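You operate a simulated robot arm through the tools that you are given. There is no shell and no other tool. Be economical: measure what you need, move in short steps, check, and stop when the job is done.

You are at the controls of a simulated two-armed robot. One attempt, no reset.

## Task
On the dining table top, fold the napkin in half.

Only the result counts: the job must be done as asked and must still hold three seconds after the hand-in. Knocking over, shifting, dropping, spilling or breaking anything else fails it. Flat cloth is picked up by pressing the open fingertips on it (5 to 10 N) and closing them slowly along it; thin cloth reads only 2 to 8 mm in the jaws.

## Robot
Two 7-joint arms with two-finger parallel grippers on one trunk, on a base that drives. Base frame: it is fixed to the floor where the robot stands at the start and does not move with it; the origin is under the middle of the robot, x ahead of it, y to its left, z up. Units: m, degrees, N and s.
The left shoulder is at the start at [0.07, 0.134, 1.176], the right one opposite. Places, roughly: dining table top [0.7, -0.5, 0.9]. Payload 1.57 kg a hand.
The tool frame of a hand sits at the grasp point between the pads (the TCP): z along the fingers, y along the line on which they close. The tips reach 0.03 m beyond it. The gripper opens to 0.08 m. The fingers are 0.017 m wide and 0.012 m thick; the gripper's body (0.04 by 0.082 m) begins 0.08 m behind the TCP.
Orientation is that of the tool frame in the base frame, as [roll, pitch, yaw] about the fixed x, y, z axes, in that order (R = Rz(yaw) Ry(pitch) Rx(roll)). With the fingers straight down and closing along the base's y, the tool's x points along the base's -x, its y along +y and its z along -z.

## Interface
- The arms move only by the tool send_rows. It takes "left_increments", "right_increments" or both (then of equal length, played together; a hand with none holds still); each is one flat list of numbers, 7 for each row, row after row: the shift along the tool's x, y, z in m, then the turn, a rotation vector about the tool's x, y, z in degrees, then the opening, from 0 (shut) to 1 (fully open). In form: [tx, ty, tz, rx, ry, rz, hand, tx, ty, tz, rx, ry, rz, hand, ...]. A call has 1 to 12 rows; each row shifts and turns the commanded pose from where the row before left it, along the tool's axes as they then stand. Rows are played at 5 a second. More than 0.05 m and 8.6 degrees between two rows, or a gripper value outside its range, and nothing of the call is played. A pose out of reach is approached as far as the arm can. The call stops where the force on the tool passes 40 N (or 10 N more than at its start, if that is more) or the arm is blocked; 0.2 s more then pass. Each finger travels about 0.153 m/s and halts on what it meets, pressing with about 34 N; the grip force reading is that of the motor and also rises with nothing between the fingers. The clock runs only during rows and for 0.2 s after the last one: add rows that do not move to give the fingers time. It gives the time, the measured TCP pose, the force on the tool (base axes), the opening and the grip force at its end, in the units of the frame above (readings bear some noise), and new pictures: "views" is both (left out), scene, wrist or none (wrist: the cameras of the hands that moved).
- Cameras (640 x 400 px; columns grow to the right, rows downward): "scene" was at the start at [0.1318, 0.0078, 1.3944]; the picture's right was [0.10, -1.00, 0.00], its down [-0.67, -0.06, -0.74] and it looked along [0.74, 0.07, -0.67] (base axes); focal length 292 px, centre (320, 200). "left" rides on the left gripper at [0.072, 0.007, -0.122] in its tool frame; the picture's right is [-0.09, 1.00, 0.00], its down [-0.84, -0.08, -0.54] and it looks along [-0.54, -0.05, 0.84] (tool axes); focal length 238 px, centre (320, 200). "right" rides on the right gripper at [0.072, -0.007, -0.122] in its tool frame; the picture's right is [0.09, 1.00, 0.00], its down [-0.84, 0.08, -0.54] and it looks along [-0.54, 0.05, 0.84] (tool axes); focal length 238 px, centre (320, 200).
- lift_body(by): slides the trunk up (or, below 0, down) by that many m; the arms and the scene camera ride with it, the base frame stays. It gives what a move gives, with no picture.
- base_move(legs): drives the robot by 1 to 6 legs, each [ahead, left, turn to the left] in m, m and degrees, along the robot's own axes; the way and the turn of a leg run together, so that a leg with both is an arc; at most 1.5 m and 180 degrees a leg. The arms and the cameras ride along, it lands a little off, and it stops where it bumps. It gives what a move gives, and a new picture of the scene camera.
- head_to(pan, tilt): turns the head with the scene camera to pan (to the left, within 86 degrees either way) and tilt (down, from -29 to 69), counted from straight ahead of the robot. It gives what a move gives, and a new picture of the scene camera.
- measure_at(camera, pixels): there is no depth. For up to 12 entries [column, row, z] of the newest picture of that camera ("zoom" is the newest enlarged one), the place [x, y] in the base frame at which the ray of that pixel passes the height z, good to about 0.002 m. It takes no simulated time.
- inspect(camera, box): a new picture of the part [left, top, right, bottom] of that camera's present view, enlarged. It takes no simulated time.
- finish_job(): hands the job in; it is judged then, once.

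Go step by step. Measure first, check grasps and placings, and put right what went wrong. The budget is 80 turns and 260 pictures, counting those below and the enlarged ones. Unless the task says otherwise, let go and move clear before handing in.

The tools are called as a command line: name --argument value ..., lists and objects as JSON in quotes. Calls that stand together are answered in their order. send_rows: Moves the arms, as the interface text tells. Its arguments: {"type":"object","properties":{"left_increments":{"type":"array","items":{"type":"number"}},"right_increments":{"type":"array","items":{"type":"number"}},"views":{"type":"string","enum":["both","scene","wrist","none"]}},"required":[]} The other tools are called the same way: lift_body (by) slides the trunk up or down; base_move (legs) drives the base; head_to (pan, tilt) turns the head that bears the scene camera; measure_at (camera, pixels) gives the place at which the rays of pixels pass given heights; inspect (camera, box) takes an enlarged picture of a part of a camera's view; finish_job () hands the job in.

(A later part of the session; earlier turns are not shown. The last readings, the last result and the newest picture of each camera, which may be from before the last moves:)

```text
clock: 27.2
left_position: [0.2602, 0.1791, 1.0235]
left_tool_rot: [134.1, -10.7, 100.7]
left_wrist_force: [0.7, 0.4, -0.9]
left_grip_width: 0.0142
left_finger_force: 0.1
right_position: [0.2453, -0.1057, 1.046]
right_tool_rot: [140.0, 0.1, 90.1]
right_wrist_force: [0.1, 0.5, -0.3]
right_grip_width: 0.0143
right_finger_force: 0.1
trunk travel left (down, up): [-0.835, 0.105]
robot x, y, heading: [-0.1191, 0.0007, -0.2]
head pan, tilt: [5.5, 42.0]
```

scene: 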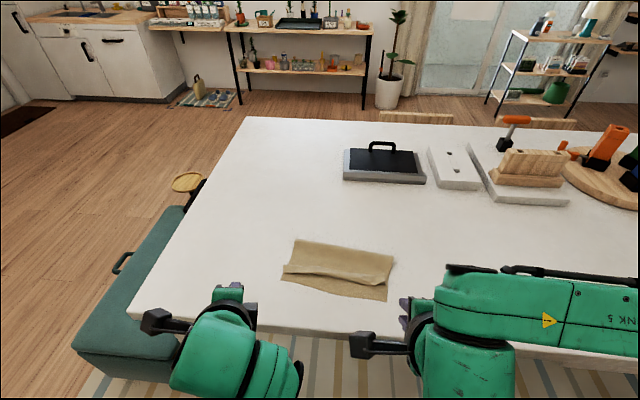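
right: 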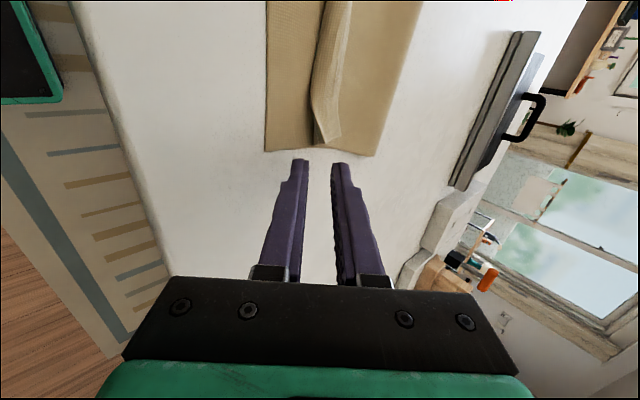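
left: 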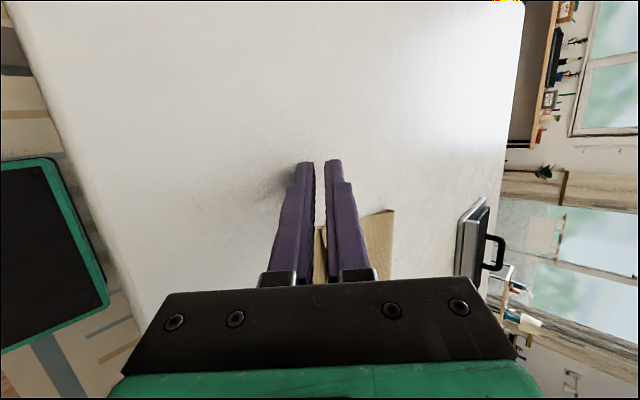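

The fold is intact at scene pixels (283–395, 240–300). I untilt both hands to vertical.

send_rows --left_increments '[0, 0, 0, 7.7, 0, 0, 0, 0, 0, 0, 7.7, 0, 0, 0, 0, 0, 0, 7.7, 0, 0, 0, 0, 0, 0, 7.7, 0, 0, 0, 0, 0, 0, 7.6, 0, 0, 0, 0, 0, 0, 7.6, 0, 0, 0, 0, 0, 0, 0, -5.35, 5.35, 0, 0, 0, 0, 0, -5.35, 5.35, 0, 0, 0, 0, 0, 0, 0, 0]' --right_increments '[0, 0, 0, 8, 0, 0, 0, 0, 0, 0, 8, 0, 0, 0, 0, 0, 0, 8, 0, 0, 0, 0, 0, 0, 8, 0, 0, 0, 0, 0, 0, 8, 0, 0, 0, 0, 0, 0, 0, 0, 0, 0, 0, 0, 0, 0, 0, 0, 0, 0, 0, 0, 0, 0, 0, 0, 0, 0, 0, 0, 0, 0, 0]'

inspect --camera "scene" --box '[264, 225, 424, 325]'

```text
clock: 28.2
left_position: [0.2568, 0.2325, 1.0105]
left_tool_rot: [162.3, -22.3, 101.2]
left_wrist_force: [0.1, -0.1, -0.7]
left_grip_width: 0.0002
left_finger_force: 21.3
left hand out of reach, approached as far as the arm can: row 4, 5
right_position: [0.2456, -0.1061, 1.0449]
right_tool_rot: [170.9, 0.3, 90.1]
right_wrist_force: [0.8, -0.5, 0.5]
right_grip_width: 0.0003
right_finger_force: 21.9
trunk travel left (down, up): [-0.835, 0.105]
robot x, y, heading: [-0.1222, -0.002, -0.1]
head pan, tilt: [5.5, 42.0]
stopped in row 5 (left hand): the arm was blocked; the commanded pose is now the measured one
```

scene: 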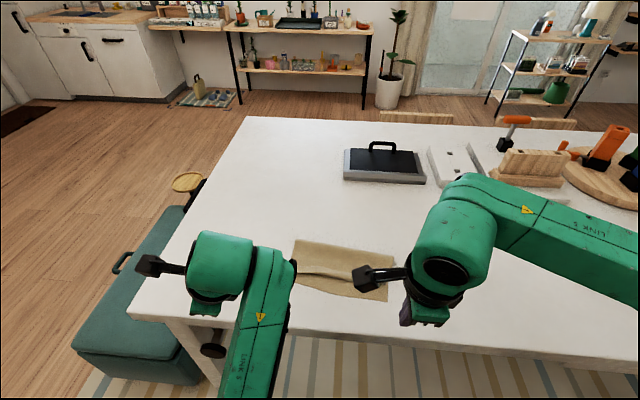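
right: 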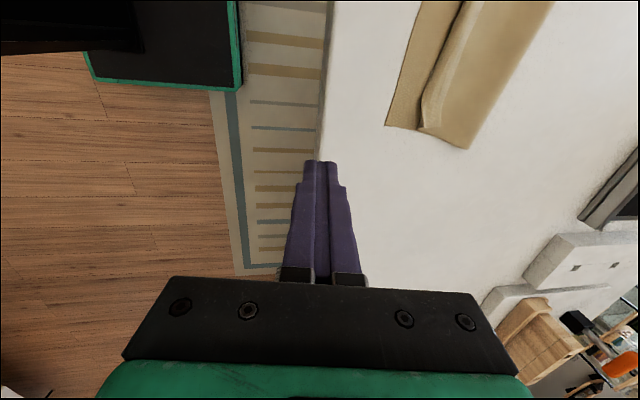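
left: 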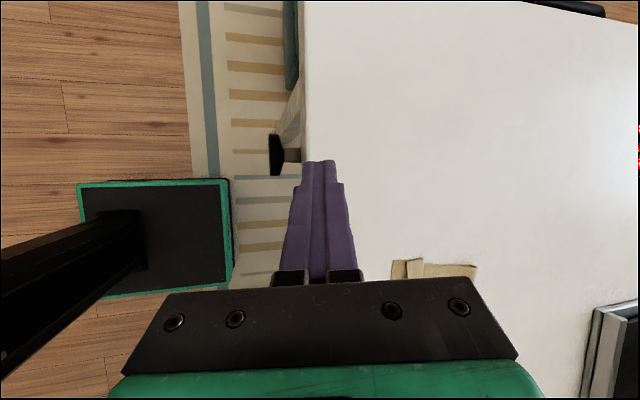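

```text
4.00 times, centred on (344, 275) of scene
```

zoom: 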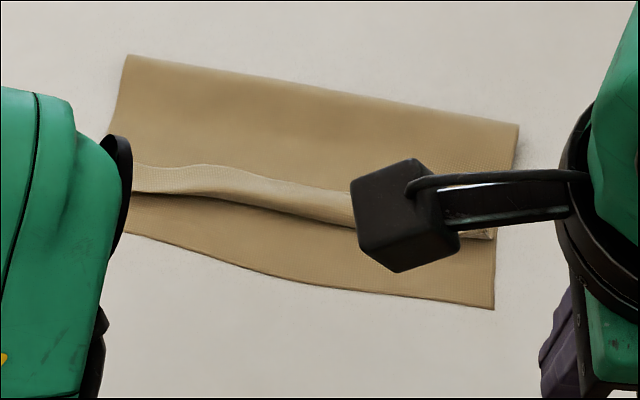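

The left arm is cramped too near the body. I push it forward and up along its own axes, and finish untilting the right.

send_rows --left_increments '[0, 0.03, -0.03, 0, 0, 0, 0, 0, 0.04, -0.02, 0, 0, 0, 0, 0, 0.04, 0, 0, 0, 0, 0, 0, 0.04, 0, 0, 0, 0, 0, 0, 0, 0, 6, 0, 0, 0, 0, 0, 0, 6, 0, 0, 0, 0, 0, 0, 5, 0, 0, 0, 0, 0, 0, 0, 0, 0, 0]' --right_increments '[0, 0.02, -0.01, 0, 0, 0, 0, 0, 0.02, 0, 0, 0, 0, 0, 0, 0, 0, 5, 0, 0, 0, 0, 0, 0, 4, 0, 0, 0, 0, 0, 0, 0, 0, 0, 0, 0, 0, 0, 0, 0, 0, 0, 0, 0, 0, 0, 0, 0, 0, 0, 0, 0, 0, 0, 0, 0]' --views "none"

```text
clock: 28.8
left_position: [0.2854, 0.2771, 1.0557]
left_tool_rot: [160.7, -33.9, 104.5]
left_wrist_force: [0.6, 0.2, -0.9]
left_grip_width: 0.0
left_finger_force: 21.3
left hand out of reach, approached as far as the arm can: row 2
right_position: [0.2715, -0.1044, 1.0593]
right_tool_rot: [170.9, 0.3, 90.0]
right_wrist_force: [1.0, -0.2, 0.0]
right_grip_width: 0.0
right_finger_force: 21.3
trunk travel left (down, up): [-0.835, 0.105]
robot x, y, heading: [-0.1195, -0.0005, 0.0]
head pan, tilt: [5.5, 42.0]
stopped in row 2 (left hand): the arm was blocked; the commanded pose is now the measured one
```

The left arm is at a joint limit but clear of everything, so I'll leave it and use the right hand. I measure the curl.

inspect --camera "scene" --box '[264, 225, 424, 325]'

head_to --pan 20 --tilt 55

```text
4.00 times, centred on (344, 275) of scene
```

zoom: 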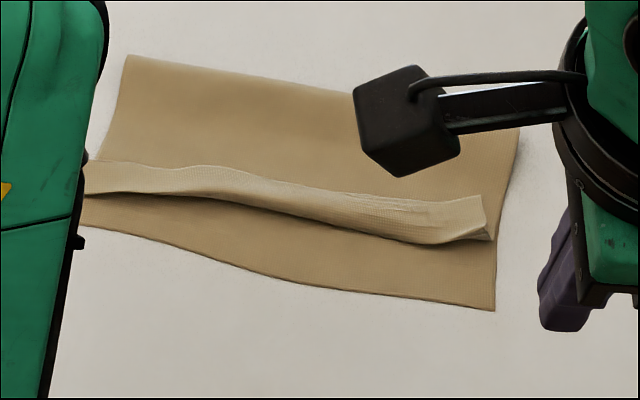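

```text
clock: 29.5
left_position: [0.2811, 0.2771, 1.0579]
left_tool_rot: [160.4, -33.9, 104.7]
left_wrist_force: [-0.1, -0.4, -0.3]
left_grip_width: 0.0
left_finger_force: 20.9
right_position: [0.2667, -0.1072, 1.0605]
right_tool_rot: [170.7, 0.1, 90.1]
right_wrist_force: [0.2, 0.0, -0.4]
right_grip_width: 0.0
right_finger_force: 21.5
trunk travel left (down, up): [-0.835, 0.105]
robot x, y, heading: [-0.1222, 0.0002, -0.2]
head pan, tilt: [20.0, 55.0]
```

scene: 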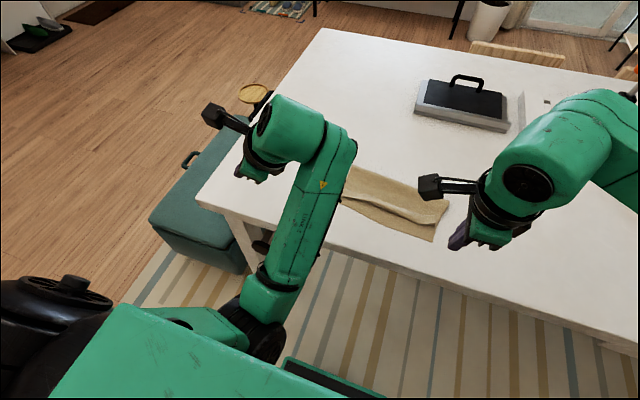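

The left elbow hangs low and its forearm rests near the table edge, which explains the block. I raise the trunk and free the left arm.

lift_body --by 0.1

send_rows --left_increments '[0, 0, 0, 0, -5, 0, 0, 0, 0, 0, 0, -5, 0, 0, 0, 0, 0, 0, -5, 0, 0, 0, 0, 0, 0, 0, 0, 0]' --views "scene"

```text
clock: 30.9
left_position: [0.2818, 0.2767, 1.1575]
left_tool_rot: [160.5, -33.9, 104.7]
left_wrist_force: [0.2, 0.1, 0.0]
left_grip_width: 0.0002
left_finger_force: 21.1
right_position: [0.2669, -0.1071, 1.1584]
right_tool_rot: [170.7, 0.2, 90.1]
right_wrist_force: [-0.3, -0.2, -0.4]
right_grip_width: 0.0
right_finger_force: 21.3
trunk travel left (down, up): [-0.935, 0.005]
robot x, y, heading: [-0.1202, -0.0003, -0.2]
head pan, tilt: [20.0, 55.0]
```

```text
clock: 31.8
left_position: [0.2748, 0.3188, 1.1675]
left_tool_rot: [162.0, -27.7, 102.2]
left_wrist_force: [-1.0, -0.3, -0.1]
left_grip_width: 0.0004
left_finger_force: 21.5
right_position: [0.2679, -0.1064, 1.1594]
right_tool_rot: [170.7, 0.2, 90.1]
right_wrist_force: [0.3, -0.1, 0.7]
right_grip_width: 0.0
right_finger_force: 21.3
trunk travel left (down, up): [-0.935, 0.005]
robot x, y, heading: [-0.1148, 0.0005, -0.1]
head pan, tilt: [20.0, 55.0]
stopped in row 4 (left hand): the arm was blocked; the commanded pose is now the measured one
```

scene: 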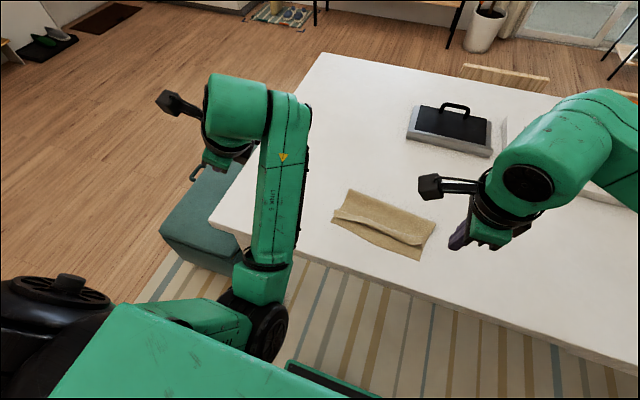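

The left arm is now clear and the napkin fully visible. I zoom in and measure the curl.

inspect --camera "scene" --box '[312, 175, 456, 265]'

```text
4.44 times, centred on (384, 220) of scene
```

zoom: 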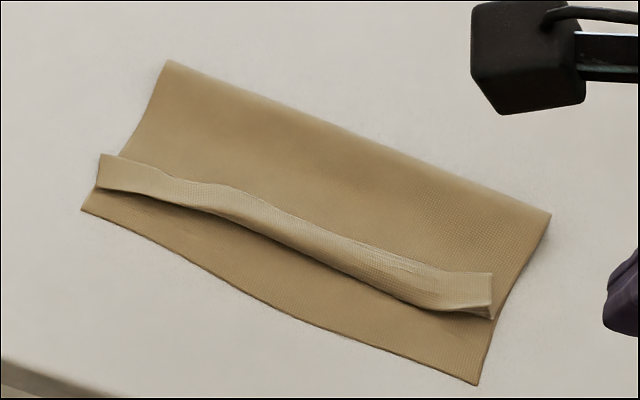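

measure_at --camera "zoom" --pixels '[[168, 61, 0.904], [550, 214, 0.904], [478, 384, 0.9], [82, 209, 0.9], [102, 155, 0.91], [98, 187, 0.905], [490, 275, 0.91], [492, 317, 0.905], [290, 215, 0.91], [270, 240, 0.905], [280, 308, 0.9]]'

```text
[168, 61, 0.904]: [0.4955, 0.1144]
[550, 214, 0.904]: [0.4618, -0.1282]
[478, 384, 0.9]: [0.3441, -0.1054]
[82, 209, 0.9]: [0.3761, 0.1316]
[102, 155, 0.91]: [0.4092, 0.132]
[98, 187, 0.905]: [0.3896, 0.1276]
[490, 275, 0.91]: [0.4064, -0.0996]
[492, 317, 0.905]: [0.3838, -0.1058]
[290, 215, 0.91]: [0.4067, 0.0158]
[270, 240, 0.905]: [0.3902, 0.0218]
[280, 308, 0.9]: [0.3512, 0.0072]
```

The curl is about 2 cm wide, with its crest at x ≈ 0.388 and free edge at 0.408. Unrolled, the top edge would sit on the near edge within about 1.5 cm. I bring the closed right fingertips over it to brush it open.

send_rows --right_increments '[0, 0, 0, 4.7, 0, 0, 0, 0, 0, 0, 4.6, 0, 0, 0, 0.003, 0.0223, 0.0333, 0, 0, 0, 0, 0.003, 0.0223, 0.0333, 0, 0, 0, 0, 0.003, 0.0223, 0.0333, 0, 0, 0, 0, 0.003, 0.0223, 0.0333, 0, 0, 0, 0, 0.003, 0.0223, 0.0333, 0, 0, 0, 0, 0.003, 0.0223, 0.0333, 0, 0, 0, 0, 0, 0, 0, 0, 0, 0, 0]'

```text
clock: 33.8
left_position: [0.2744, 0.3185, 1.1672]
left_tool_rot: [161.9, -27.7, 102.1]
left_wrist_force: [0.7, -0.4, 0.2]
left_grip_width: 0.0002
left_finger_force: 21.3
right_position: [0.4006, -0.0887, 0.9605]
right_tool_rot: [-179.9, 0.2, 90.2]
right_wrist_force: [0.1, 0.9, -0.4]
right_grip_width: 0.0
right_finger_force: 21.7
trunk travel left (down, up): [-0.935, 0.005]
robot x, y, heading: [-0.1204, 0.0009, -0.2]
head pan, tilt: [20.0, 55.0]
```

scene: 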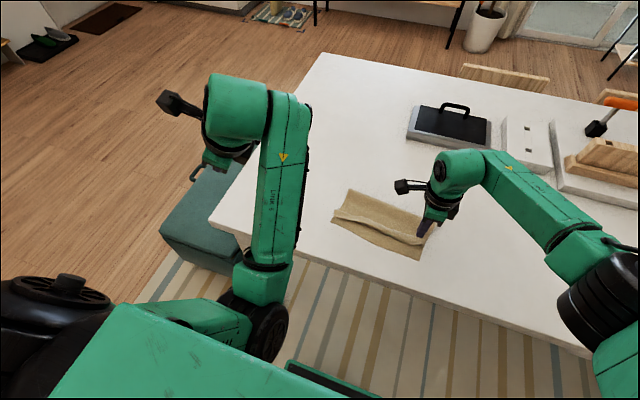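
right: 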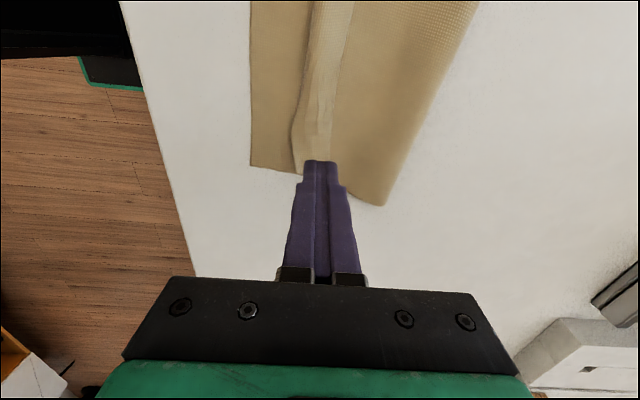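

The fingers are right above the curl near its right end. I lower onto it.

send_rows --right_increments '[0, 0, 0.015, 0, 0, 0, 0, 0, 0, 0.008, 0, 0, 0, 0, 0, 0, 0.002, 0, 0, 0, 0, 0, 0, 0.001, 0, 0, 0, 0, 0, 0, 0, 0, 0, 0, 0]' --views "none"

```text
clock: 35.0
left_position: [0.2757, 0.3188, 1.1672]
left_tool_rot: [162.0, -27.7, 102.1]
left_wrist_force: [0.0, -0.1, -0.2]
left_grip_width: 0.0
left_finger_force: 21.7
right_position: [0.4019, -0.0882, 0.934]
right_tool_rot: [-179.9, 0.1, 90.2]
right_wrist_force: [-0.1, -0.5, -0.3]
right_grip_width: 0.0001
right_finger_force: 21.4
trunk travel left (down, up): [-0.935, 0.005]
robot x, y, heading: [-0.12, -0.0016, -0.1]
head pan, tilt: [20.0, 55.0]
```

send_rows --right_increments '[0, 0, 0.001, 0, 0, 0, 0, 0, 0, 0.001, 0, 0, 0, 0, 0, 0, 0, 0, 0, 0, 0]' --views "none"

```text
clock: 35.8
left_position: [0.2739, 0.3192, 1.1686]
left_tool_rot: [161.9, -27.7, 102.1]
left_wrist_force: [0.8, 0.5, -0.3]
left_grip_width: 0.0002
left_finger_force: 21.1
right_position: [0.4014, -0.0893, 0.9317]
right_tool_rot: [179.9, 0.2, 90.2]
right_wrist_force: [-0.9, -0.7, 0.7]
right_grip_width: 0.0
right_finger_force: 21.3
trunk travel left (down, up): [-0.935, 0.005]
robot x, y, heading: [-0.1213, 0.0013, -0.3]
head pan, tilt: [20.0, 55.0]
```

send_rows --right_increments '[0, 0, 0.001, 0, 0, 0, 0, 0, -0.005, 0, 0, 0, 0, 0, 0, -0.006, 0, 0, 0, 0, 0, 0, -0.006, 0, 0, 0, 0, 0, 0, -0.006, 0, 0, 0, 0, 0, 0, -0.006, 0, 0, 0, 0, 0]'

```text
clock: 37.2
left_position: [0.2719, 0.3181, 1.1676]
left_tool_rot: [161.9, -27.6, 102.1]
left_wrist_force: [0.9, 0.1, -0.9]
left_grip_width: 0.0
left_finger_force: 21.5
right_position: [0.3702, -0.0896, 0.9311]
right_tool_rot: [-179.9, 0.2, 90.1]
right_wrist_force: [2.8, 0.7, 8.5]
right_grip_width: 0.0
right_finger_force: 21.7
trunk travel left (down, up): [-0.935, 0.005]
robot x, y, heading: [-0.1224, -0.0013, -0.2]
head pan, tilt: [20.0, 55.0]
```

scene: 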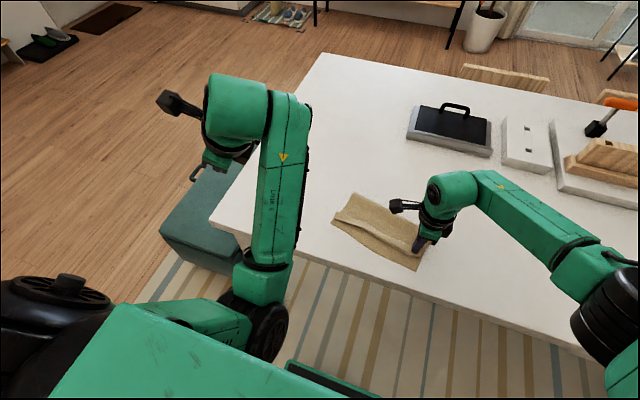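
right: 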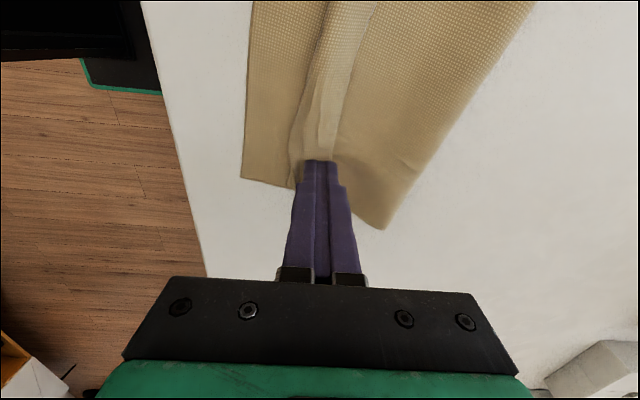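

The whole stack slid along with the tip. I lift off and look.

send_rows --right_increments '[0, 0, -0.02, 0, 0, 0, 0, 0, 0, -0.04, 0, 0, 0, 0, 0, 0, -0.04, 0, 0, 0, 0]' --views "none"

inspect --camera "right" --box '[200, 0, 520, 200]'

inspect --camera "scene" --box '[312, 185, 456, 275]'

```text
clock: 38.0
left_position: [0.2735, 0.3186, 1.169]
left_tool_rot: [162.0, -27.7, 102.1]
left_wrist_force: [0.0, -0.3, -0.6]
left_grip_width: 0.0001
left_finger_force: 21.6
right_position: [0.3707, -0.0881, 1.0309]
right_tool_rot: [-180.0, 0.3, 90.3]
right_wrist_force: [-0.7, 0.1, 0.7]
right_grip_width: 0.0
right_finger_force: 21.3
trunk travel left (down, up): [-0.935, 0.005]
robot x, y, heading: [-0.1191, 0.0018, -0.1]
head pan, tilt: [20.0, 55.0]
```

```text
2.00 times, centred on (360, 100) of right
```

zoom: 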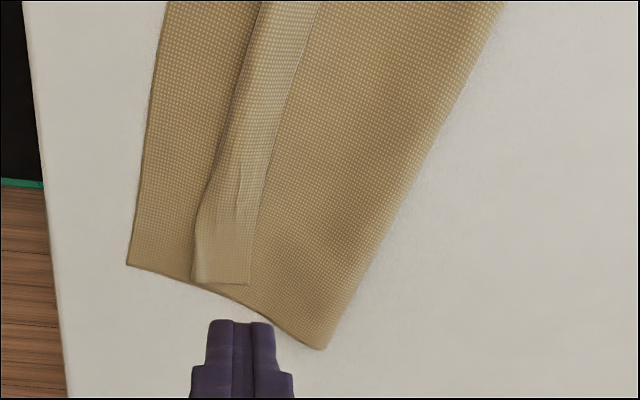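

```text
4.44 times, centred on (384, 230) of scene
```

zoom: 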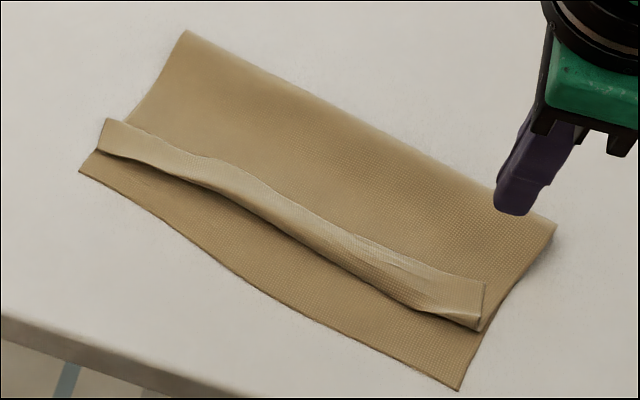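

The stack moved as one block. A better way is to place the closed fingers across the curl's free edge and open them, so one finger drags the curl nearer while the other holds the layer below. I measure the curl's line first.

measure_at --camera "zoom" --pixels '[[486, 283, 0.906], [476, 329, 0.904], [400, 262, 0.906], [385, 297, 0.904], [300, 202, 0.906], [280, 238, 0.904], [210, 158, 0.906], [195, 185, 0.904], [105, 120, 0.908], [100, 150, 0.904], [80, 172, 0.9], [459, 390, 0.9]]'

```text
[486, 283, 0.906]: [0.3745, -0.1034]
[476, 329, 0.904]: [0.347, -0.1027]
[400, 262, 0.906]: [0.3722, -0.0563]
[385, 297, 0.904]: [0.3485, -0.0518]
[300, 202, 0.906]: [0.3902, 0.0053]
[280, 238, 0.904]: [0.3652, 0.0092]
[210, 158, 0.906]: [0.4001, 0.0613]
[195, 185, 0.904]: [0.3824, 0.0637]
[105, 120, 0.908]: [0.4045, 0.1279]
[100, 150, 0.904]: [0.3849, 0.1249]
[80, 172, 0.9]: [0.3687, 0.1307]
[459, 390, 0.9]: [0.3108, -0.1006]
```

The free edge at y ≈ −0.088 is at x ≈ 0.374, directly below the closed fingertips (x 0.371). I press there and spread them.

send_rows --right_increments '[0, 0.002, 0.045, 0, 0, 0, 0, 0, 0, 0.045, 0, 0, 0, 0, 0, 0, 0.008, 0, 0, 0, 0, 0, 0, 0.0015, 0, 0, 0, 0, 0, 0, 0, 0, 0, 0, 0]' --views "wrist"

```text
clock: 39.2
left_position: [0.2733, 0.3186, 1.1672]
left_tool_rot: [162.0, -27.7, 102.2]
left_wrist_force: [-0.7, 0.4, 0.5]
left_grip_width: 0.0
left_finger_force: 21.3
right_position: [0.3742, -0.0883, 0.9333]
right_tool_rot: [-180.0, 0.1, 90.3]
right_wrist_force: [0.2, -0.2, 3.9]
right_grip_width: 0.0
right_finger_force: 21.1
trunk travel left (down, up): [-0.935, 0.005]
robot x, y, heading: [-0.1163, 0.0042, -0.1]
head pan, tilt: [20.0, 55.0]
```

right: 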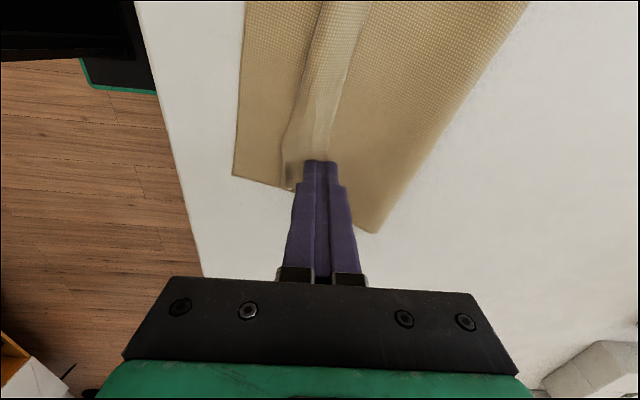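

The curl's free edge (column ≈336) is still under the right finger, so I lift slightly, shift 10 mm in +x and press again before opening.

send_rows --right_increments '[0, 0, -0.006, 0, 0, 0, 0, 0, 0.01, 0, 0, 0, 0, 0, 0, 0, 0.0065, 0, 0, 0, 0, 0, 0, 0.0007, 0, 0, 0, 0, 0, 0, 0, 0, 0, 0, 0.06, 0, 0, 0, 0, 0, 0, 0.12, 0, 0, 0, 0, 0, 0, 0.18, 0, 0, 0, 0, 0, 0, 0.24, 0, 0, 0, 0, 0, 0, 0.3, 0, 0, 0, 0, 0, 0, 0.36, 0, 0, 0, 0, 0, 0, 0.42]' --views "wrist"

```text
clock: 41.6
left_position: [0.273, 0.3189, 1.1686]
left_tool_rot: [161.9, -27.7, 102.0]
left_wrist_force: [-0.6, -0.2, 0.4]
left_grip_width: 0.0001
left_finger_force: 21.2
right_position: [0.3838, -0.089, 0.9309]
right_tool_rot: [179.9, 0.2, 90.1]
right_wrist_force: [2.4, 1.0, 15.2]
right_grip_width: 0.0306
right_finger_force: 0.1
trunk travel left (down, up): [-0.935, 0.005]
robot x, y, heading: [-0.1185, 0.0028, -0.1]
head pan, tilt: [20.0, 55.0]
```

right: 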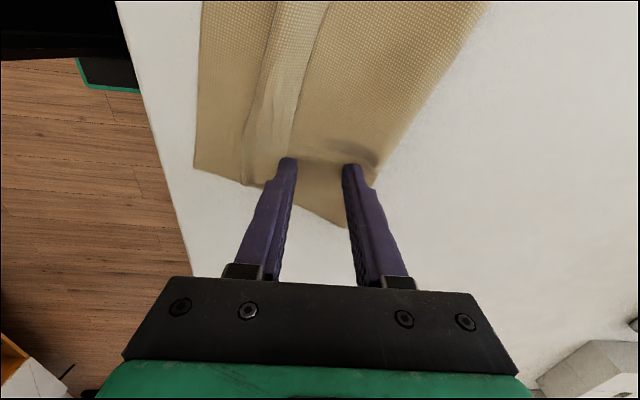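

The spread moved the curl relative to the layer beneath. I lift and look.

send_rows --right_increments '[0, 0, -0.02, 0, 0, 0, 0.42, 0, 0, -0.04, 0, 0, 0, 0.3, 0, 0, -0.04, 0, 0, 0, 0]' --views "none"

inspect --camera "right" --box '[160, 0, 480, 200]'

inspect --camera "scene" --box '[312, 185, 456, 275]'

```text
clock: 42.4
left_position: [0.2731, 0.3189, 1.1683]
left_tool_rot: [161.9, -27.6, 102.2]
left_wrist_force: [-0.6, -0.3, 0.5]
left_grip_width: 0.0001
left_finger_force: 21.6
right_position: [0.3843, -0.0871, 1.031]
right_tool_rot: [-179.9, 0.3, 90.1]
right_wrist_force: [0.3, 0.7, -0.3]
right_grip_width: 0.0
right_finger_force: 21.2
trunk travel left (down, up): [-0.935, 0.005]
robot x, y, heading: [-0.1223, 0.0009, -0.2]
head pan, tilt: [20.0, 55.0]
```

```text
2.00 times, centred on (320, 100) of right
```

zoom: 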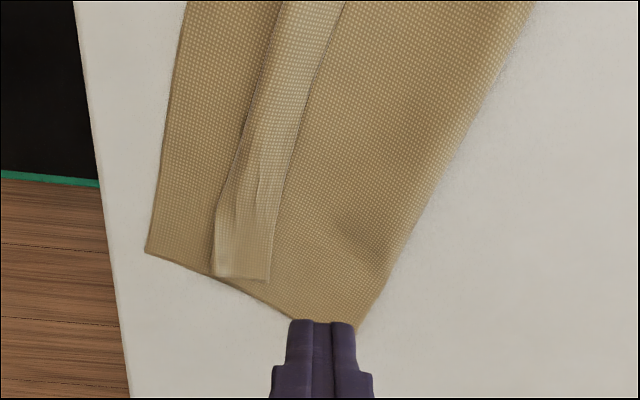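

```text
4.44 times, centred on (384, 230) of scene
```

zoom: 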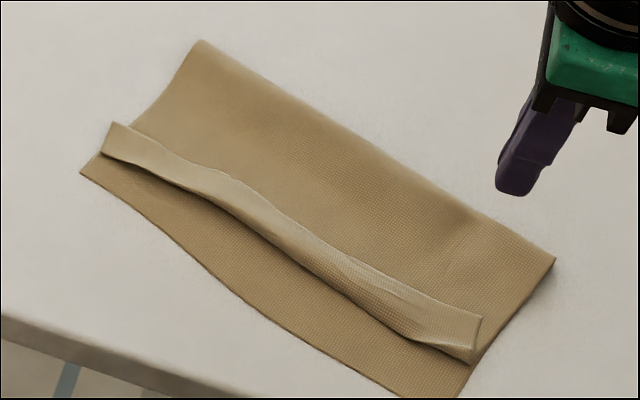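

Pressing always moves the whole stack. Instead I'll push the curl's free edge sideways without pressing, so it rolls open, with both fingers spread along y as a wide pusher. I turn the right hand back for that.

send_rows --right_increments '[0, 0.01, 0, 0, 0, -8.2, 0, 0, 0.01, 0, 0, 0, -8.2, 0.3, 0, 0.01, 0, 0, 0, -8.2, 0.6, 0, 0, 0, 0, 0, -8.2, 1, 0, 0, 0, 0, 0, -8.2, 1, 0, 0, 0, 0, 0, -8.2, 1, 0, 0, 0, 0, 0, -8.2, 1, 0, 0, 0, 0, 0, -8.2, 1, 0, 0, 0, 0, 0, -8.2, 1, 0, 0, 0, 0, 0, -8.2, 1, 0, 0, 0, 0, 0, -8, 1, 0, 0, 0, 0, 0, 0, 1]'

inspect --camera "scene" --box '[312, 185, 456, 275]'

```text
clock: 45.0
left_position: [0.2743, 0.3188, 1.1679]
left_tool_rot: [162.0, -27.8, 102.1]
left_wrist_force: [-0.1, -0.3, -0.2]
left_grip_width: 0.0004
left_finger_force: 21.3
right_position: [0.4132, -0.0852, 1.0304]
right_tool_rot: [-179.8, 0.1, -179.8]
right_wrist_force: [0.3, 1.0, -0.3]
right_grip_width: 0.0802
right_finger_force: 0.1
trunk travel left (down, up): [-0.935, 0.005]
robot x, y, heading: [-0.1211, -0.0003, -0.0]
head pan, tilt: [20.0, 55.0]
```

scene: 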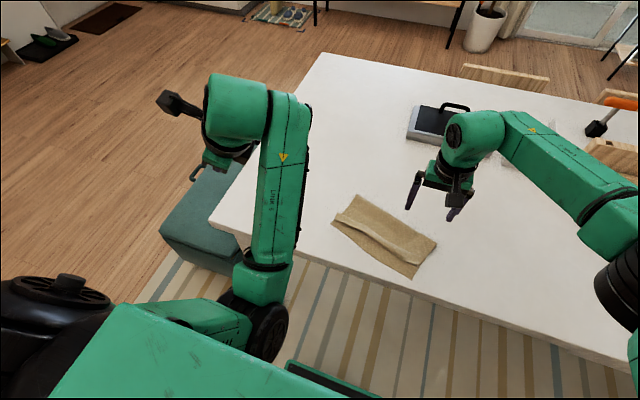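
right: 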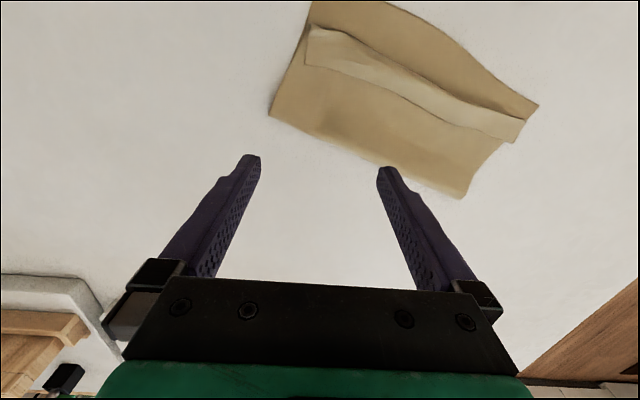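

```text
4.44 times, centred on (384, 230) of scene
```

zoom: 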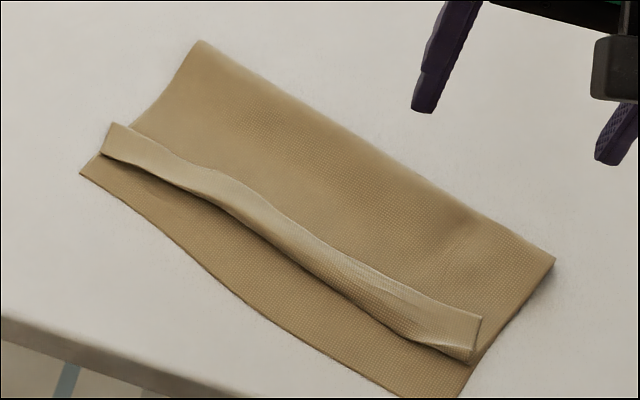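

The wrist view now shows the whole curl: free edge from (306,62) to (515,142), crest from (312,27) to (525,120). I measure it.

measure_at --camera "right" --pixels '[[306, 64, 0.904], [400, 93, 0.904], [455, 120, 0.904], [515, 142, 0.904], [312, 26, 0.906], [400, 73, 0.906], [455, 98, 0.906], [525, 120, 0.906], [270, 113, 0.904], [463, 198, 0.904], [538, 104, 0.9], [395, 8, 0.9]]'

```text
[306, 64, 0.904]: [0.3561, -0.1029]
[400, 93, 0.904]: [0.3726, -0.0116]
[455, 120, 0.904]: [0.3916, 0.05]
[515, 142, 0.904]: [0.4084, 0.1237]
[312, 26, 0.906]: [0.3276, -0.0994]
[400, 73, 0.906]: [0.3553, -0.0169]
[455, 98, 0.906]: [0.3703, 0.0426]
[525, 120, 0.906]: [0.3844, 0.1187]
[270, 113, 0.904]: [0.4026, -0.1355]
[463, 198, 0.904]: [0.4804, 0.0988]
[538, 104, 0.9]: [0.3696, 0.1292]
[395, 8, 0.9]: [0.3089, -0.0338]
```

The curl's free edge runs about 13° off y. I rotate to align and come down just behind its right half, with tips just above the doubled layer.

send_rows --right_increments '[0.015, 0.018, 0.04, 0, 0, 0, 1, 0.015, 0.018, 0.04, 0, 0, 0, 1, 0, 0, 0, 0, 0, 6.5, 1, 0, 0, 0, 0, 0, 6.5, 1, 0, 0, 0.014, 0, 0, 0, 1, 0, 0, 0, 0, 0, 0, 1]' --views "wrist"

inspect --camera "scene" --box '[312, 185, 456, 275]'

```text
clock: 46.4
left_position: [0.2743, 0.3178, 1.1676]
left_tool_rot: [162.0, -27.7, 102.2]
left_wrist_force: [0.2, 0.1, 0.9]
left_grip_width: 0.0
left_finger_force: 21.1
right_position: [0.3841, -0.0492, 0.9362]
right_tool_rot: [-179.8, 0.1, 167.0]
right_wrist_force: [-0.3, -0.6, -0.4]
right_grip_width: 0.08
right_finger_force: 0.1
trunk travel left (down, up): [-0.935, 0.005]
robot x, y, heading: [-0.1196, 0.0024, 0.0]
head pan, tilt: [20.0, 55.0]
```

right: 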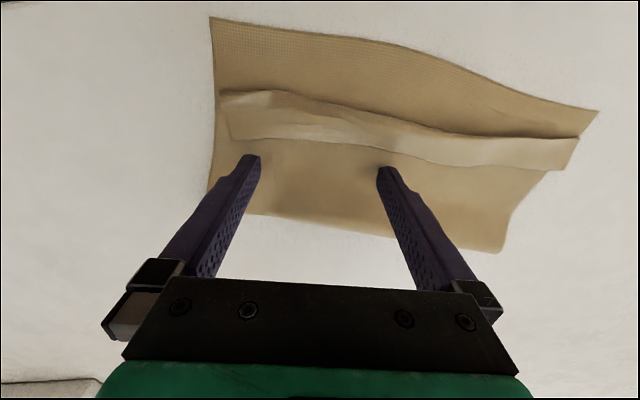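

```text
4.44 times, centred on (384, 230) of scene
```

zoom: 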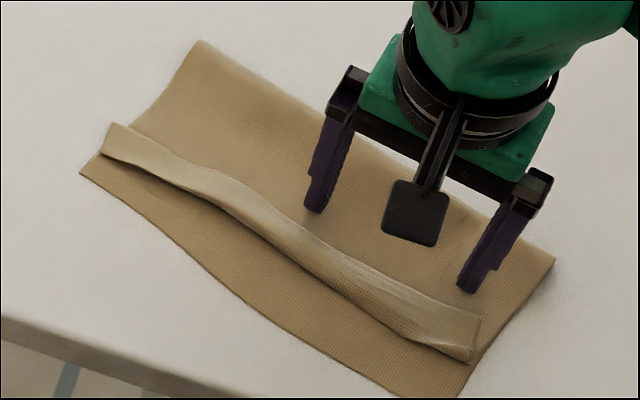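

The two tips stand just behind the free edge. I lower 3 mm and push along tool x.

send_rows --right_increments '[0, 0, 0.003, 0, 0, 0, 1, 0, 0, 0, 0, 0, 0, 1, 0.006, 0, 0, 0, 0, 0, 1, 0.006, 0, 0, 0, 0, 0, 1, 0.006, 0, 0, 0, 0, 0, 1, 0, 0, 0, 0, 0, 0, 1]' --views "wrist"

inspect --camera "scene" --box '[312, 185, 456, 275]'

```text
clock: 47.8
left_position: [0.2744, 0.3186, 1.1673]
left_tool_rot: [161.9, -27.7, 102.0]
left_wrist_force: [-0.6, 0.3, -0.4]
left_grip_width: 0.0
left_finger_force: 21.5
right_position: [0.3655, -0.0458, 0.9318]
right_tool_rot: [-179.8, 0.0, 167.1]
right_wrist_force: [0.3, -0.4, 0.5]
right_grip_width: 0.0801
right_finger_force: 0.1
trunk travel left (down, up): [-0.935, 0.005]
robot x, y, heading: [-0.1219, -0.003, -0.0]
head pan, tilt: [20.0, 55.0]
```

right: 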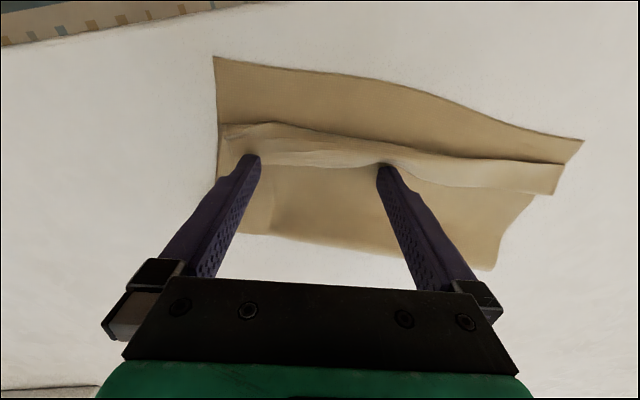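

```text
4.44 times, centred on (384, 230) of scene
```

zoom: 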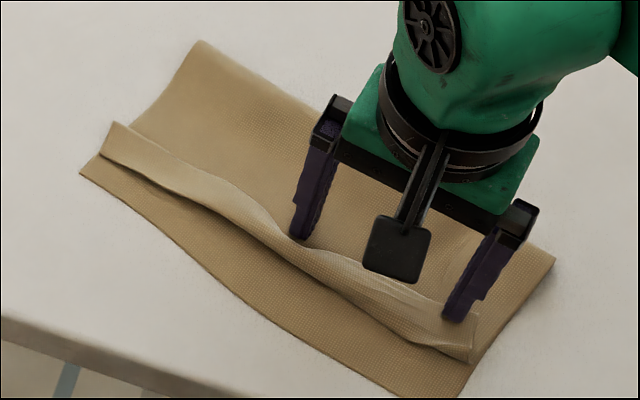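

It works: the edge is being pushed and rising while the stack stays put. I continue.

send_rows --right_increments '[0.006, 0, 0, 0, 0, 0, 1, 0.006, 0, 0, 0, 0, 0, 1, 0.006, 0, 0, 0, 0, 0, 1, 0.006, 0, 0, 0, 0, 0, 1, 0, 0, 0, 0, 0, 0, 1]' --views "wrist"

inspect --camera "scene" --box '[312, 185, 456, 275]'

```text
clock: 49.0
left_position: [0.2748, 0.3185, 1.1677]
left_tool_rot: [161.9, -27.6, 102.1]
left_wrist_force: [0.3, -0.2, -0.4]
left_grip_width: 0.0001
left_finger_force: 21.1
right_position: [0.3422, -0.0393, 0.9334]
right_tool_rot: [-179.9, -0.1, 167.1]
right_wrist_force: [-0.9, -0.6, 0.0]
right_grip_width: 0.0803
right_finger_force: 0.0
trunk travel left (down, up): [-0.935, 0.005]
robot x, y, heading: [-0.1184, 0.0005, -0.0]
head pan, tilt: [20.0, 55.0]
```

right: 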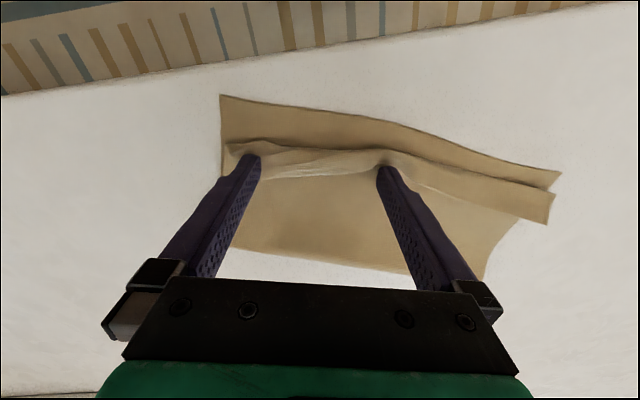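

```text
4.44 times, centred on (384, 230) of scene
```

zoom: 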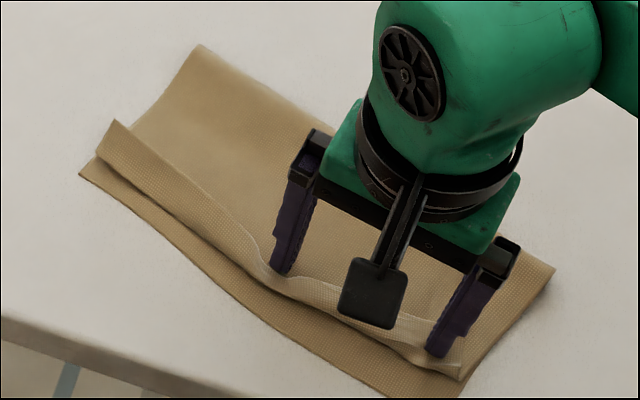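

The curl is narrowing and rolling toward the near edge. I continue 18 mm, rising slightly so it flips over.

send_rows --right_increments '[0.006, 0, 0, 0, 0, 0, 1, 0.006, 0, -0.001, 0, 0, 0, 1, 0.006, 0, -0.001, 0, 0, 0, 1, 0, 0, 0, 0, 0, 0, 1]' --views "wrist"

inspect --camera "scene" --box '[312, 185, 456, 275]'

```text
clock: 50.0
left_position: [0.2741, 0.3192, 1.1679]
left_tool_rot: [162.0, -27.7, 102.1]
left_wrist_force: [-0.8, 0.6, 0.6]
left_grip_width: 0.0
left_finger_force: 21.8
right_position: [0.3248, -0.0363, 0.9349]
right_tool_rot: [-179.7, 0.0, 167.2]
right_wrist_force: [0.2, -0.1, 0.0]
right_grip_width: 0.0799
right_finger_force: 0.1
trunk travel left (down, up): [-0.935, 0.005]
robot x, y, heading: [-0.1205, 0.0022, -0.1]
head pan, tilt: [20.0, 55.0]
```

right: 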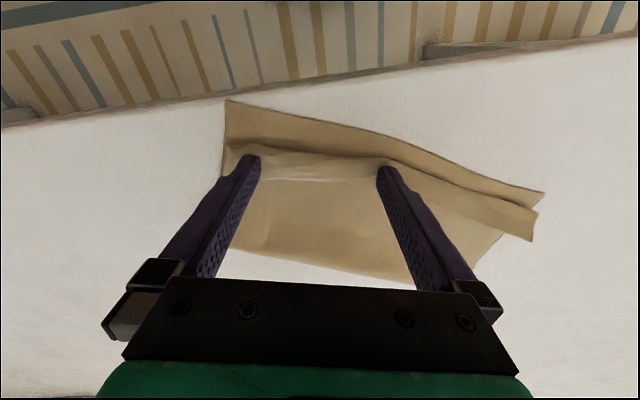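

```text
4.44 times, centred on (384, 230) of scene
```

zoom: 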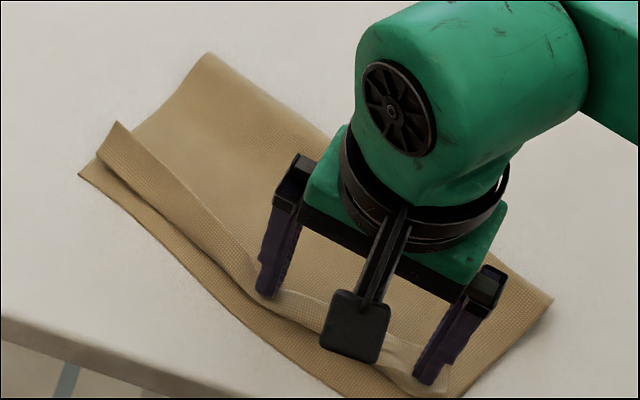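

The stack started moving again. I lift off and inspect.

send_rows --right_increments '[0, 0, -0.02, 0, 0, 0, 1, -0.03, 0, -0.035, 0, 0, 0, 1, -0.03, 0, -0.03, 0, 0, 0, 1, -0.03, 0, 0, 0, 0, 0, 1]' --views "wrist"

inspect --camera "scene" --box '[312, 185, 456, 275]'

```text
clock: 51.0
left_position: [0.2754, 0.3193, 1.1663]
left_tool_rot: [162.0, -27.7, 102.1]
left_wrist_force: [0.2, -0.6, -0.5]
left_grip_width: 0.0002
left_finger_force: 21.3
right_position: [0.4136, -0.0542, 1.0192]
right_tool_rot: [-179.8, 0.1, 167.2]
right_wrist_force: [0.3, 0.4, 0.0]
right_grip_width: 0.0801
right_finger_force: 0.0
trunk travel left (down, up): [-0.935, 0.005]
robot x, y, heading: [-0.1218, -0.0047, -0.5]
head pan, tilt: [20.0, 55.0]
```

right: 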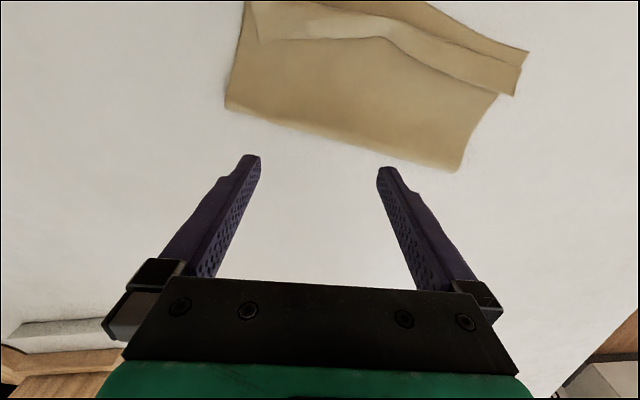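

```text
4.44 times, centred on (384, 230) of scene
```

zoom: 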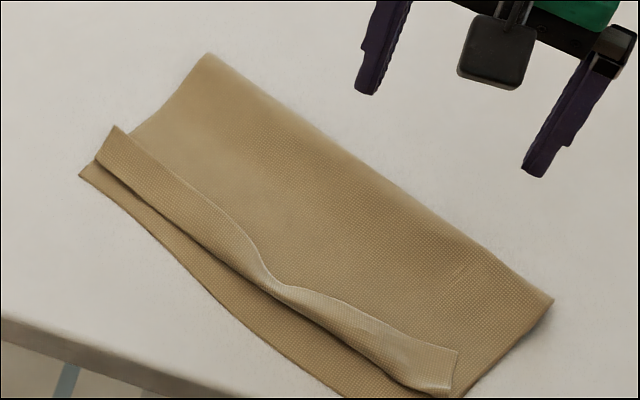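

The curl is now closer to the near edge but still turned back. Next I'll straddle it with the open fingers just above the layers and close without pressing, so it buckles up and I can lift and flip it. I measure, then rotate the hand.

measure_at --camera "zoom" --pixels '[[460, 350, 0.906], [442, 395, 0.904], [360, 318, 0.906], [350, 350, 0.904], [270, 268, 0.908], [255, 285, 0.904], [180, 185, 0.906], [165, 212, 0.904], [114, 127, 0.908], [97, 162, 0.904], [80, 178, 0.9], [240, 315, 0.9]]'

send_rows --right_increments '[0, 0, 0, 0, 0, 8.2, 0.7, 0, 0, 0, 0, 0, 8.2, 0.7, 0, 0, 0, 0, 0, 8.2, 0.7, 0, 0, 0, 0, 0, 8.2, 0.7, 0, 0, 0, 0, 0, 8.2, 0.7, 0, 0, 0, 0, 0, 8.2, 0.7, 0, 0, 0, 0, 0, 8.2, 0.7, 0, 0, 0, 0, 0, 8.2, 0.7, 0, 0, 0, 0, 0, 8.2, 0.7, 0, 0, 0, 0, 0, 8.2, 0.7, 0, 0, 0, 0, 0, 8, 0.7, 0, 0, 0, 0, 0, 0, 0.7]' --views "wrist"

```text
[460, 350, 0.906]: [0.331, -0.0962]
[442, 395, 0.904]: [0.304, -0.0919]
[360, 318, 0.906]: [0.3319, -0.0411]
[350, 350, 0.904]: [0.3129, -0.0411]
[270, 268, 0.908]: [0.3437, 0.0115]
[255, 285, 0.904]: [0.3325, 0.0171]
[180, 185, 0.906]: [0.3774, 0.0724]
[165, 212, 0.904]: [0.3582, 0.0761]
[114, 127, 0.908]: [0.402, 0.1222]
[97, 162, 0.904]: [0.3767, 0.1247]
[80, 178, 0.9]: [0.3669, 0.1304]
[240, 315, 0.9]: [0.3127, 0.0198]
```

```text
clock: 53.6
left_position: [0.2742, 0.3184, 1.1675]
left_tool_rot: [162.0, -27.8, 102.2]
left_wrist_force: [-0.2, -0.3, -0.3]
left_grip_width: 0.0
left_finger_force: 21.2
right_position: [0.4142, -0.0555, 1.0202]
right_tool_rot: [180.0, 0.1, 77.1]
right_wrist_force: [0.0, -1.2, 0.4]
right_grip_width: 0.056
right_finger_force: 0.0
trunk travel left (down, up): [-0.935, 0.005]
robot x, y, heading: [-0.1145, 0.0005, 0.1]
head pan, tilt: [20.0, 55.0]
```

right: 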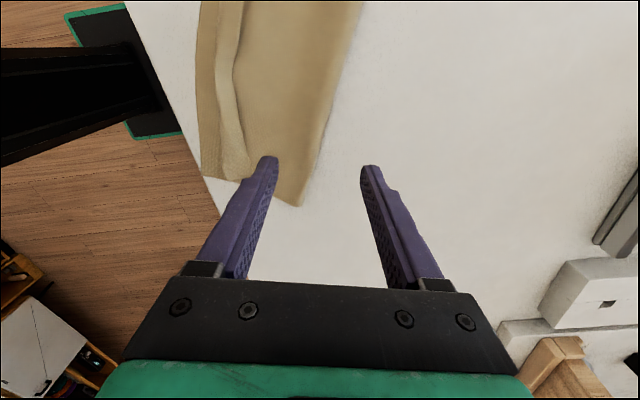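

I move over the right end of the curl (centre ≈ (0.320, −0.078)) and stop 12 mm above it to check.

send_rows --right_increments '[-0.0144, -0.0288, 0.025, 0, 0, 0, 0.6, -0.0144, -0.0288, 0.025, 0, 0, 0, 0.6, -0.0144, -0.0288, 0.025, 0, 0, 0, 0.6, 0, 0, 0, 0, 0, 0, 0.6]' --views "wrist"

```text
clock: 54.6
left_position: [0.2753, 0.3189, 1.1672]
left_tool_rot: [162.0, -27.6, 102.1]
left_wrist_force: [0.4, -0.5, -0.9]
left_grip_width: 0.0
left_finger_force: 21.3
right_position: [0.3172, -0.0783, 0.9453]
right_tool_rot: [-180.0, 0.2, 77.1]
right_wrist_force: [-0.3, -0.8, 0.9]
right_grip_width: 0.048
right_finger_force: 0.1
trunk travel left (down, up): [-0.935, 0.005]
robot x, y, heading: [-0.1173, 0.002, -0.1]
head pan, tilt: [20.0, 55.0]
```

right: 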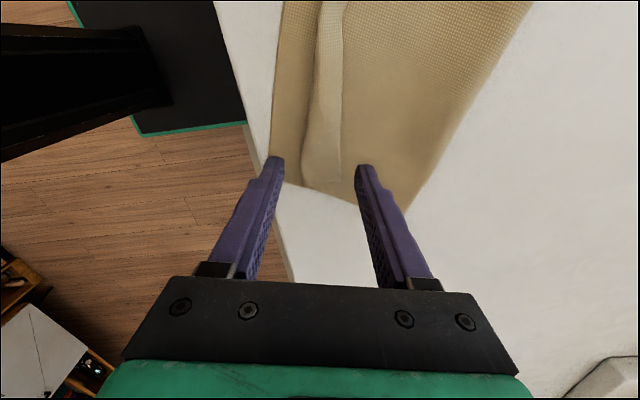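

The fingers straddle the curl well (curl columns 302–342, fingers at 278 and 362). I descend to just above the layers and close slowly.

send_rows --right_increments '[0, 0, 0.008, 0, 0, 0, 0.58, 0, 0, 0.0045, 0, 0, 0, 0.54, 0, 0, 0, 0, 0, 0, 0.48, 0, 0, 0, 0, 0, 0, 0.42, 0, 0, 0, 0, 0, 0, 0.36, 0, 0, 0, 0, 0, 0, 0.3, 0, 0, 0, 0, 0, 0, 0.24, 0, 0, 0, 0, 0, 0, 0.2, 0, 0, 0, 0, 0, 0, 0.2]' --views "wrist"

inspect --camera "scene" --box '[330, 205, 442, 275]'

```text
clock: 56.6
left_position: [0.2749, 0.3187, 1.1669]
left_tool_rot: [162.1, -27.7, 102.1]
left_wrist_force: [0.4, 0.6, -0.1]
left_grip_width: 0.0003
left_finger_force: 20.9
right_position: [0.3185, -0.0781, 0.9328]
right_tool_rot: [-179.9, 0.1, 77.2]
right_wrist_force: [-1.5, 0.2, 0.6]
right_grip_width: 0.0161
right_finger_force: 0.2
trunk travel left (down, up): [-0.935, 0.005]
robot x, y, heading: [-0.1212, 0.0019, -0.4]
head pan, tilt: [20.0, 55.0]
```

right: 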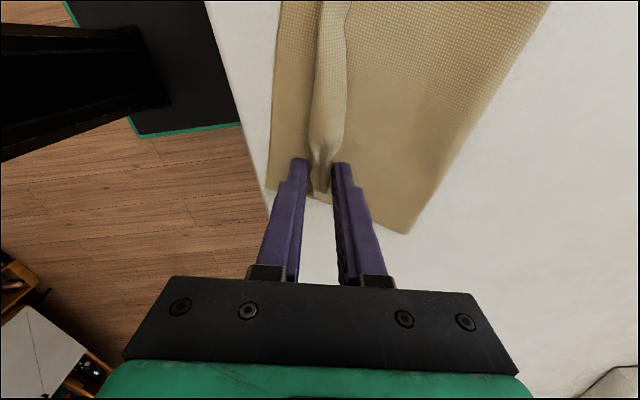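

```text
5.71 times, centred on (386, 240) of scene
```

zoom: 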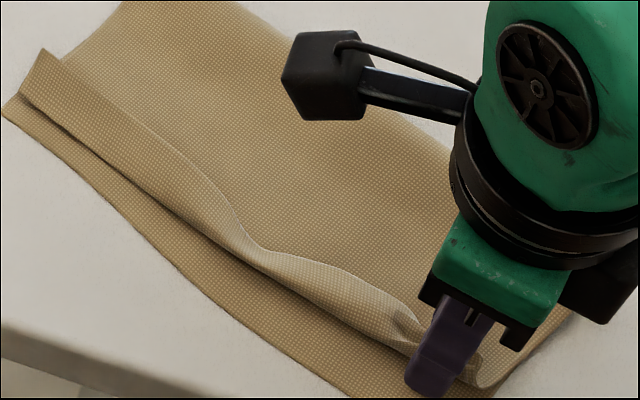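

Excellent: the curl buckles up between the fingers while the layers below stay flat. I finish closing and lift a little.

send_rows --right_increments '[0, 0, 0, 0, 0, 0, 0.14, 0, 0, 0, 0, 0, 0, 0.08, 0, 0, 0, 0, 0, 0, 0.02, 0, 0, 0, 0, 0, 0, 0, 0, 0, 0, 0, 0, 0, 0, 0, 0, -0.01, 0, 0, 0, 0, 0, 0, -0.012, 0, 0, 0, 0]' --views "wrist"

inspect --camera "scene" --box '[330, 205, 442, 275]'

```text
clock: 58.2
left_position: [0.2751, 0.3184, 1.1684]
left_tool_rot: [161.9, -27.7, 102.0]
left_wrist_force: [0.6, -0.5, 0.1]
left_grip_width: 0.0002
left_finger_force: 21.5
right_position: [0.3193, -0.0792, 0.9543]
right_tool_rot: [-180.0, 0.1, 77.3]
right_wrist_force: [0.4, 0.5, -0.3]
right_grip_width: 0.0024
right_finger_force: 23.6
trunk travel left (down, up): [-0.935, 0.005]
robot x, y, heading: [-0.1187, 0.0, -0.1]
head pan, tilt: [20.0, 55.0]
```

right: 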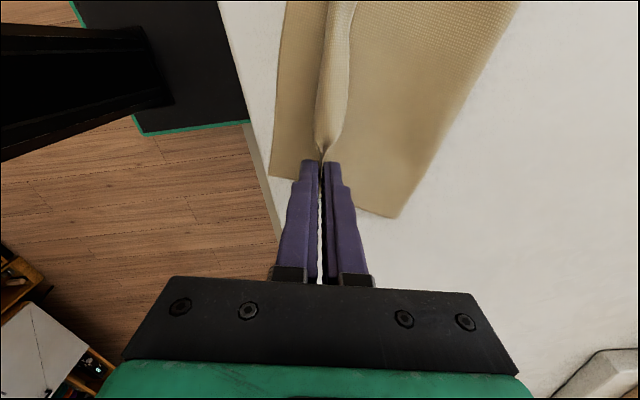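

```text
5.71 times, centred on (386, 240) of scene
```

zoom: 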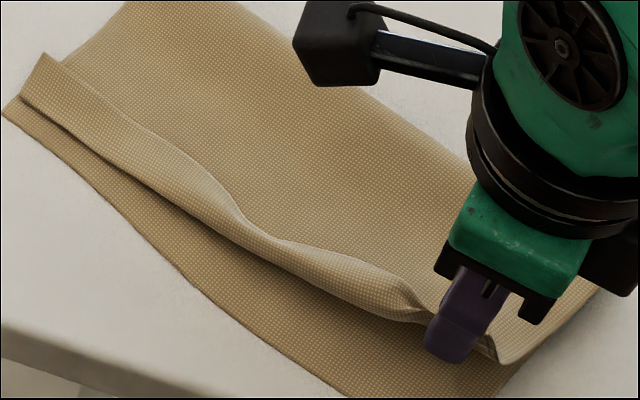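

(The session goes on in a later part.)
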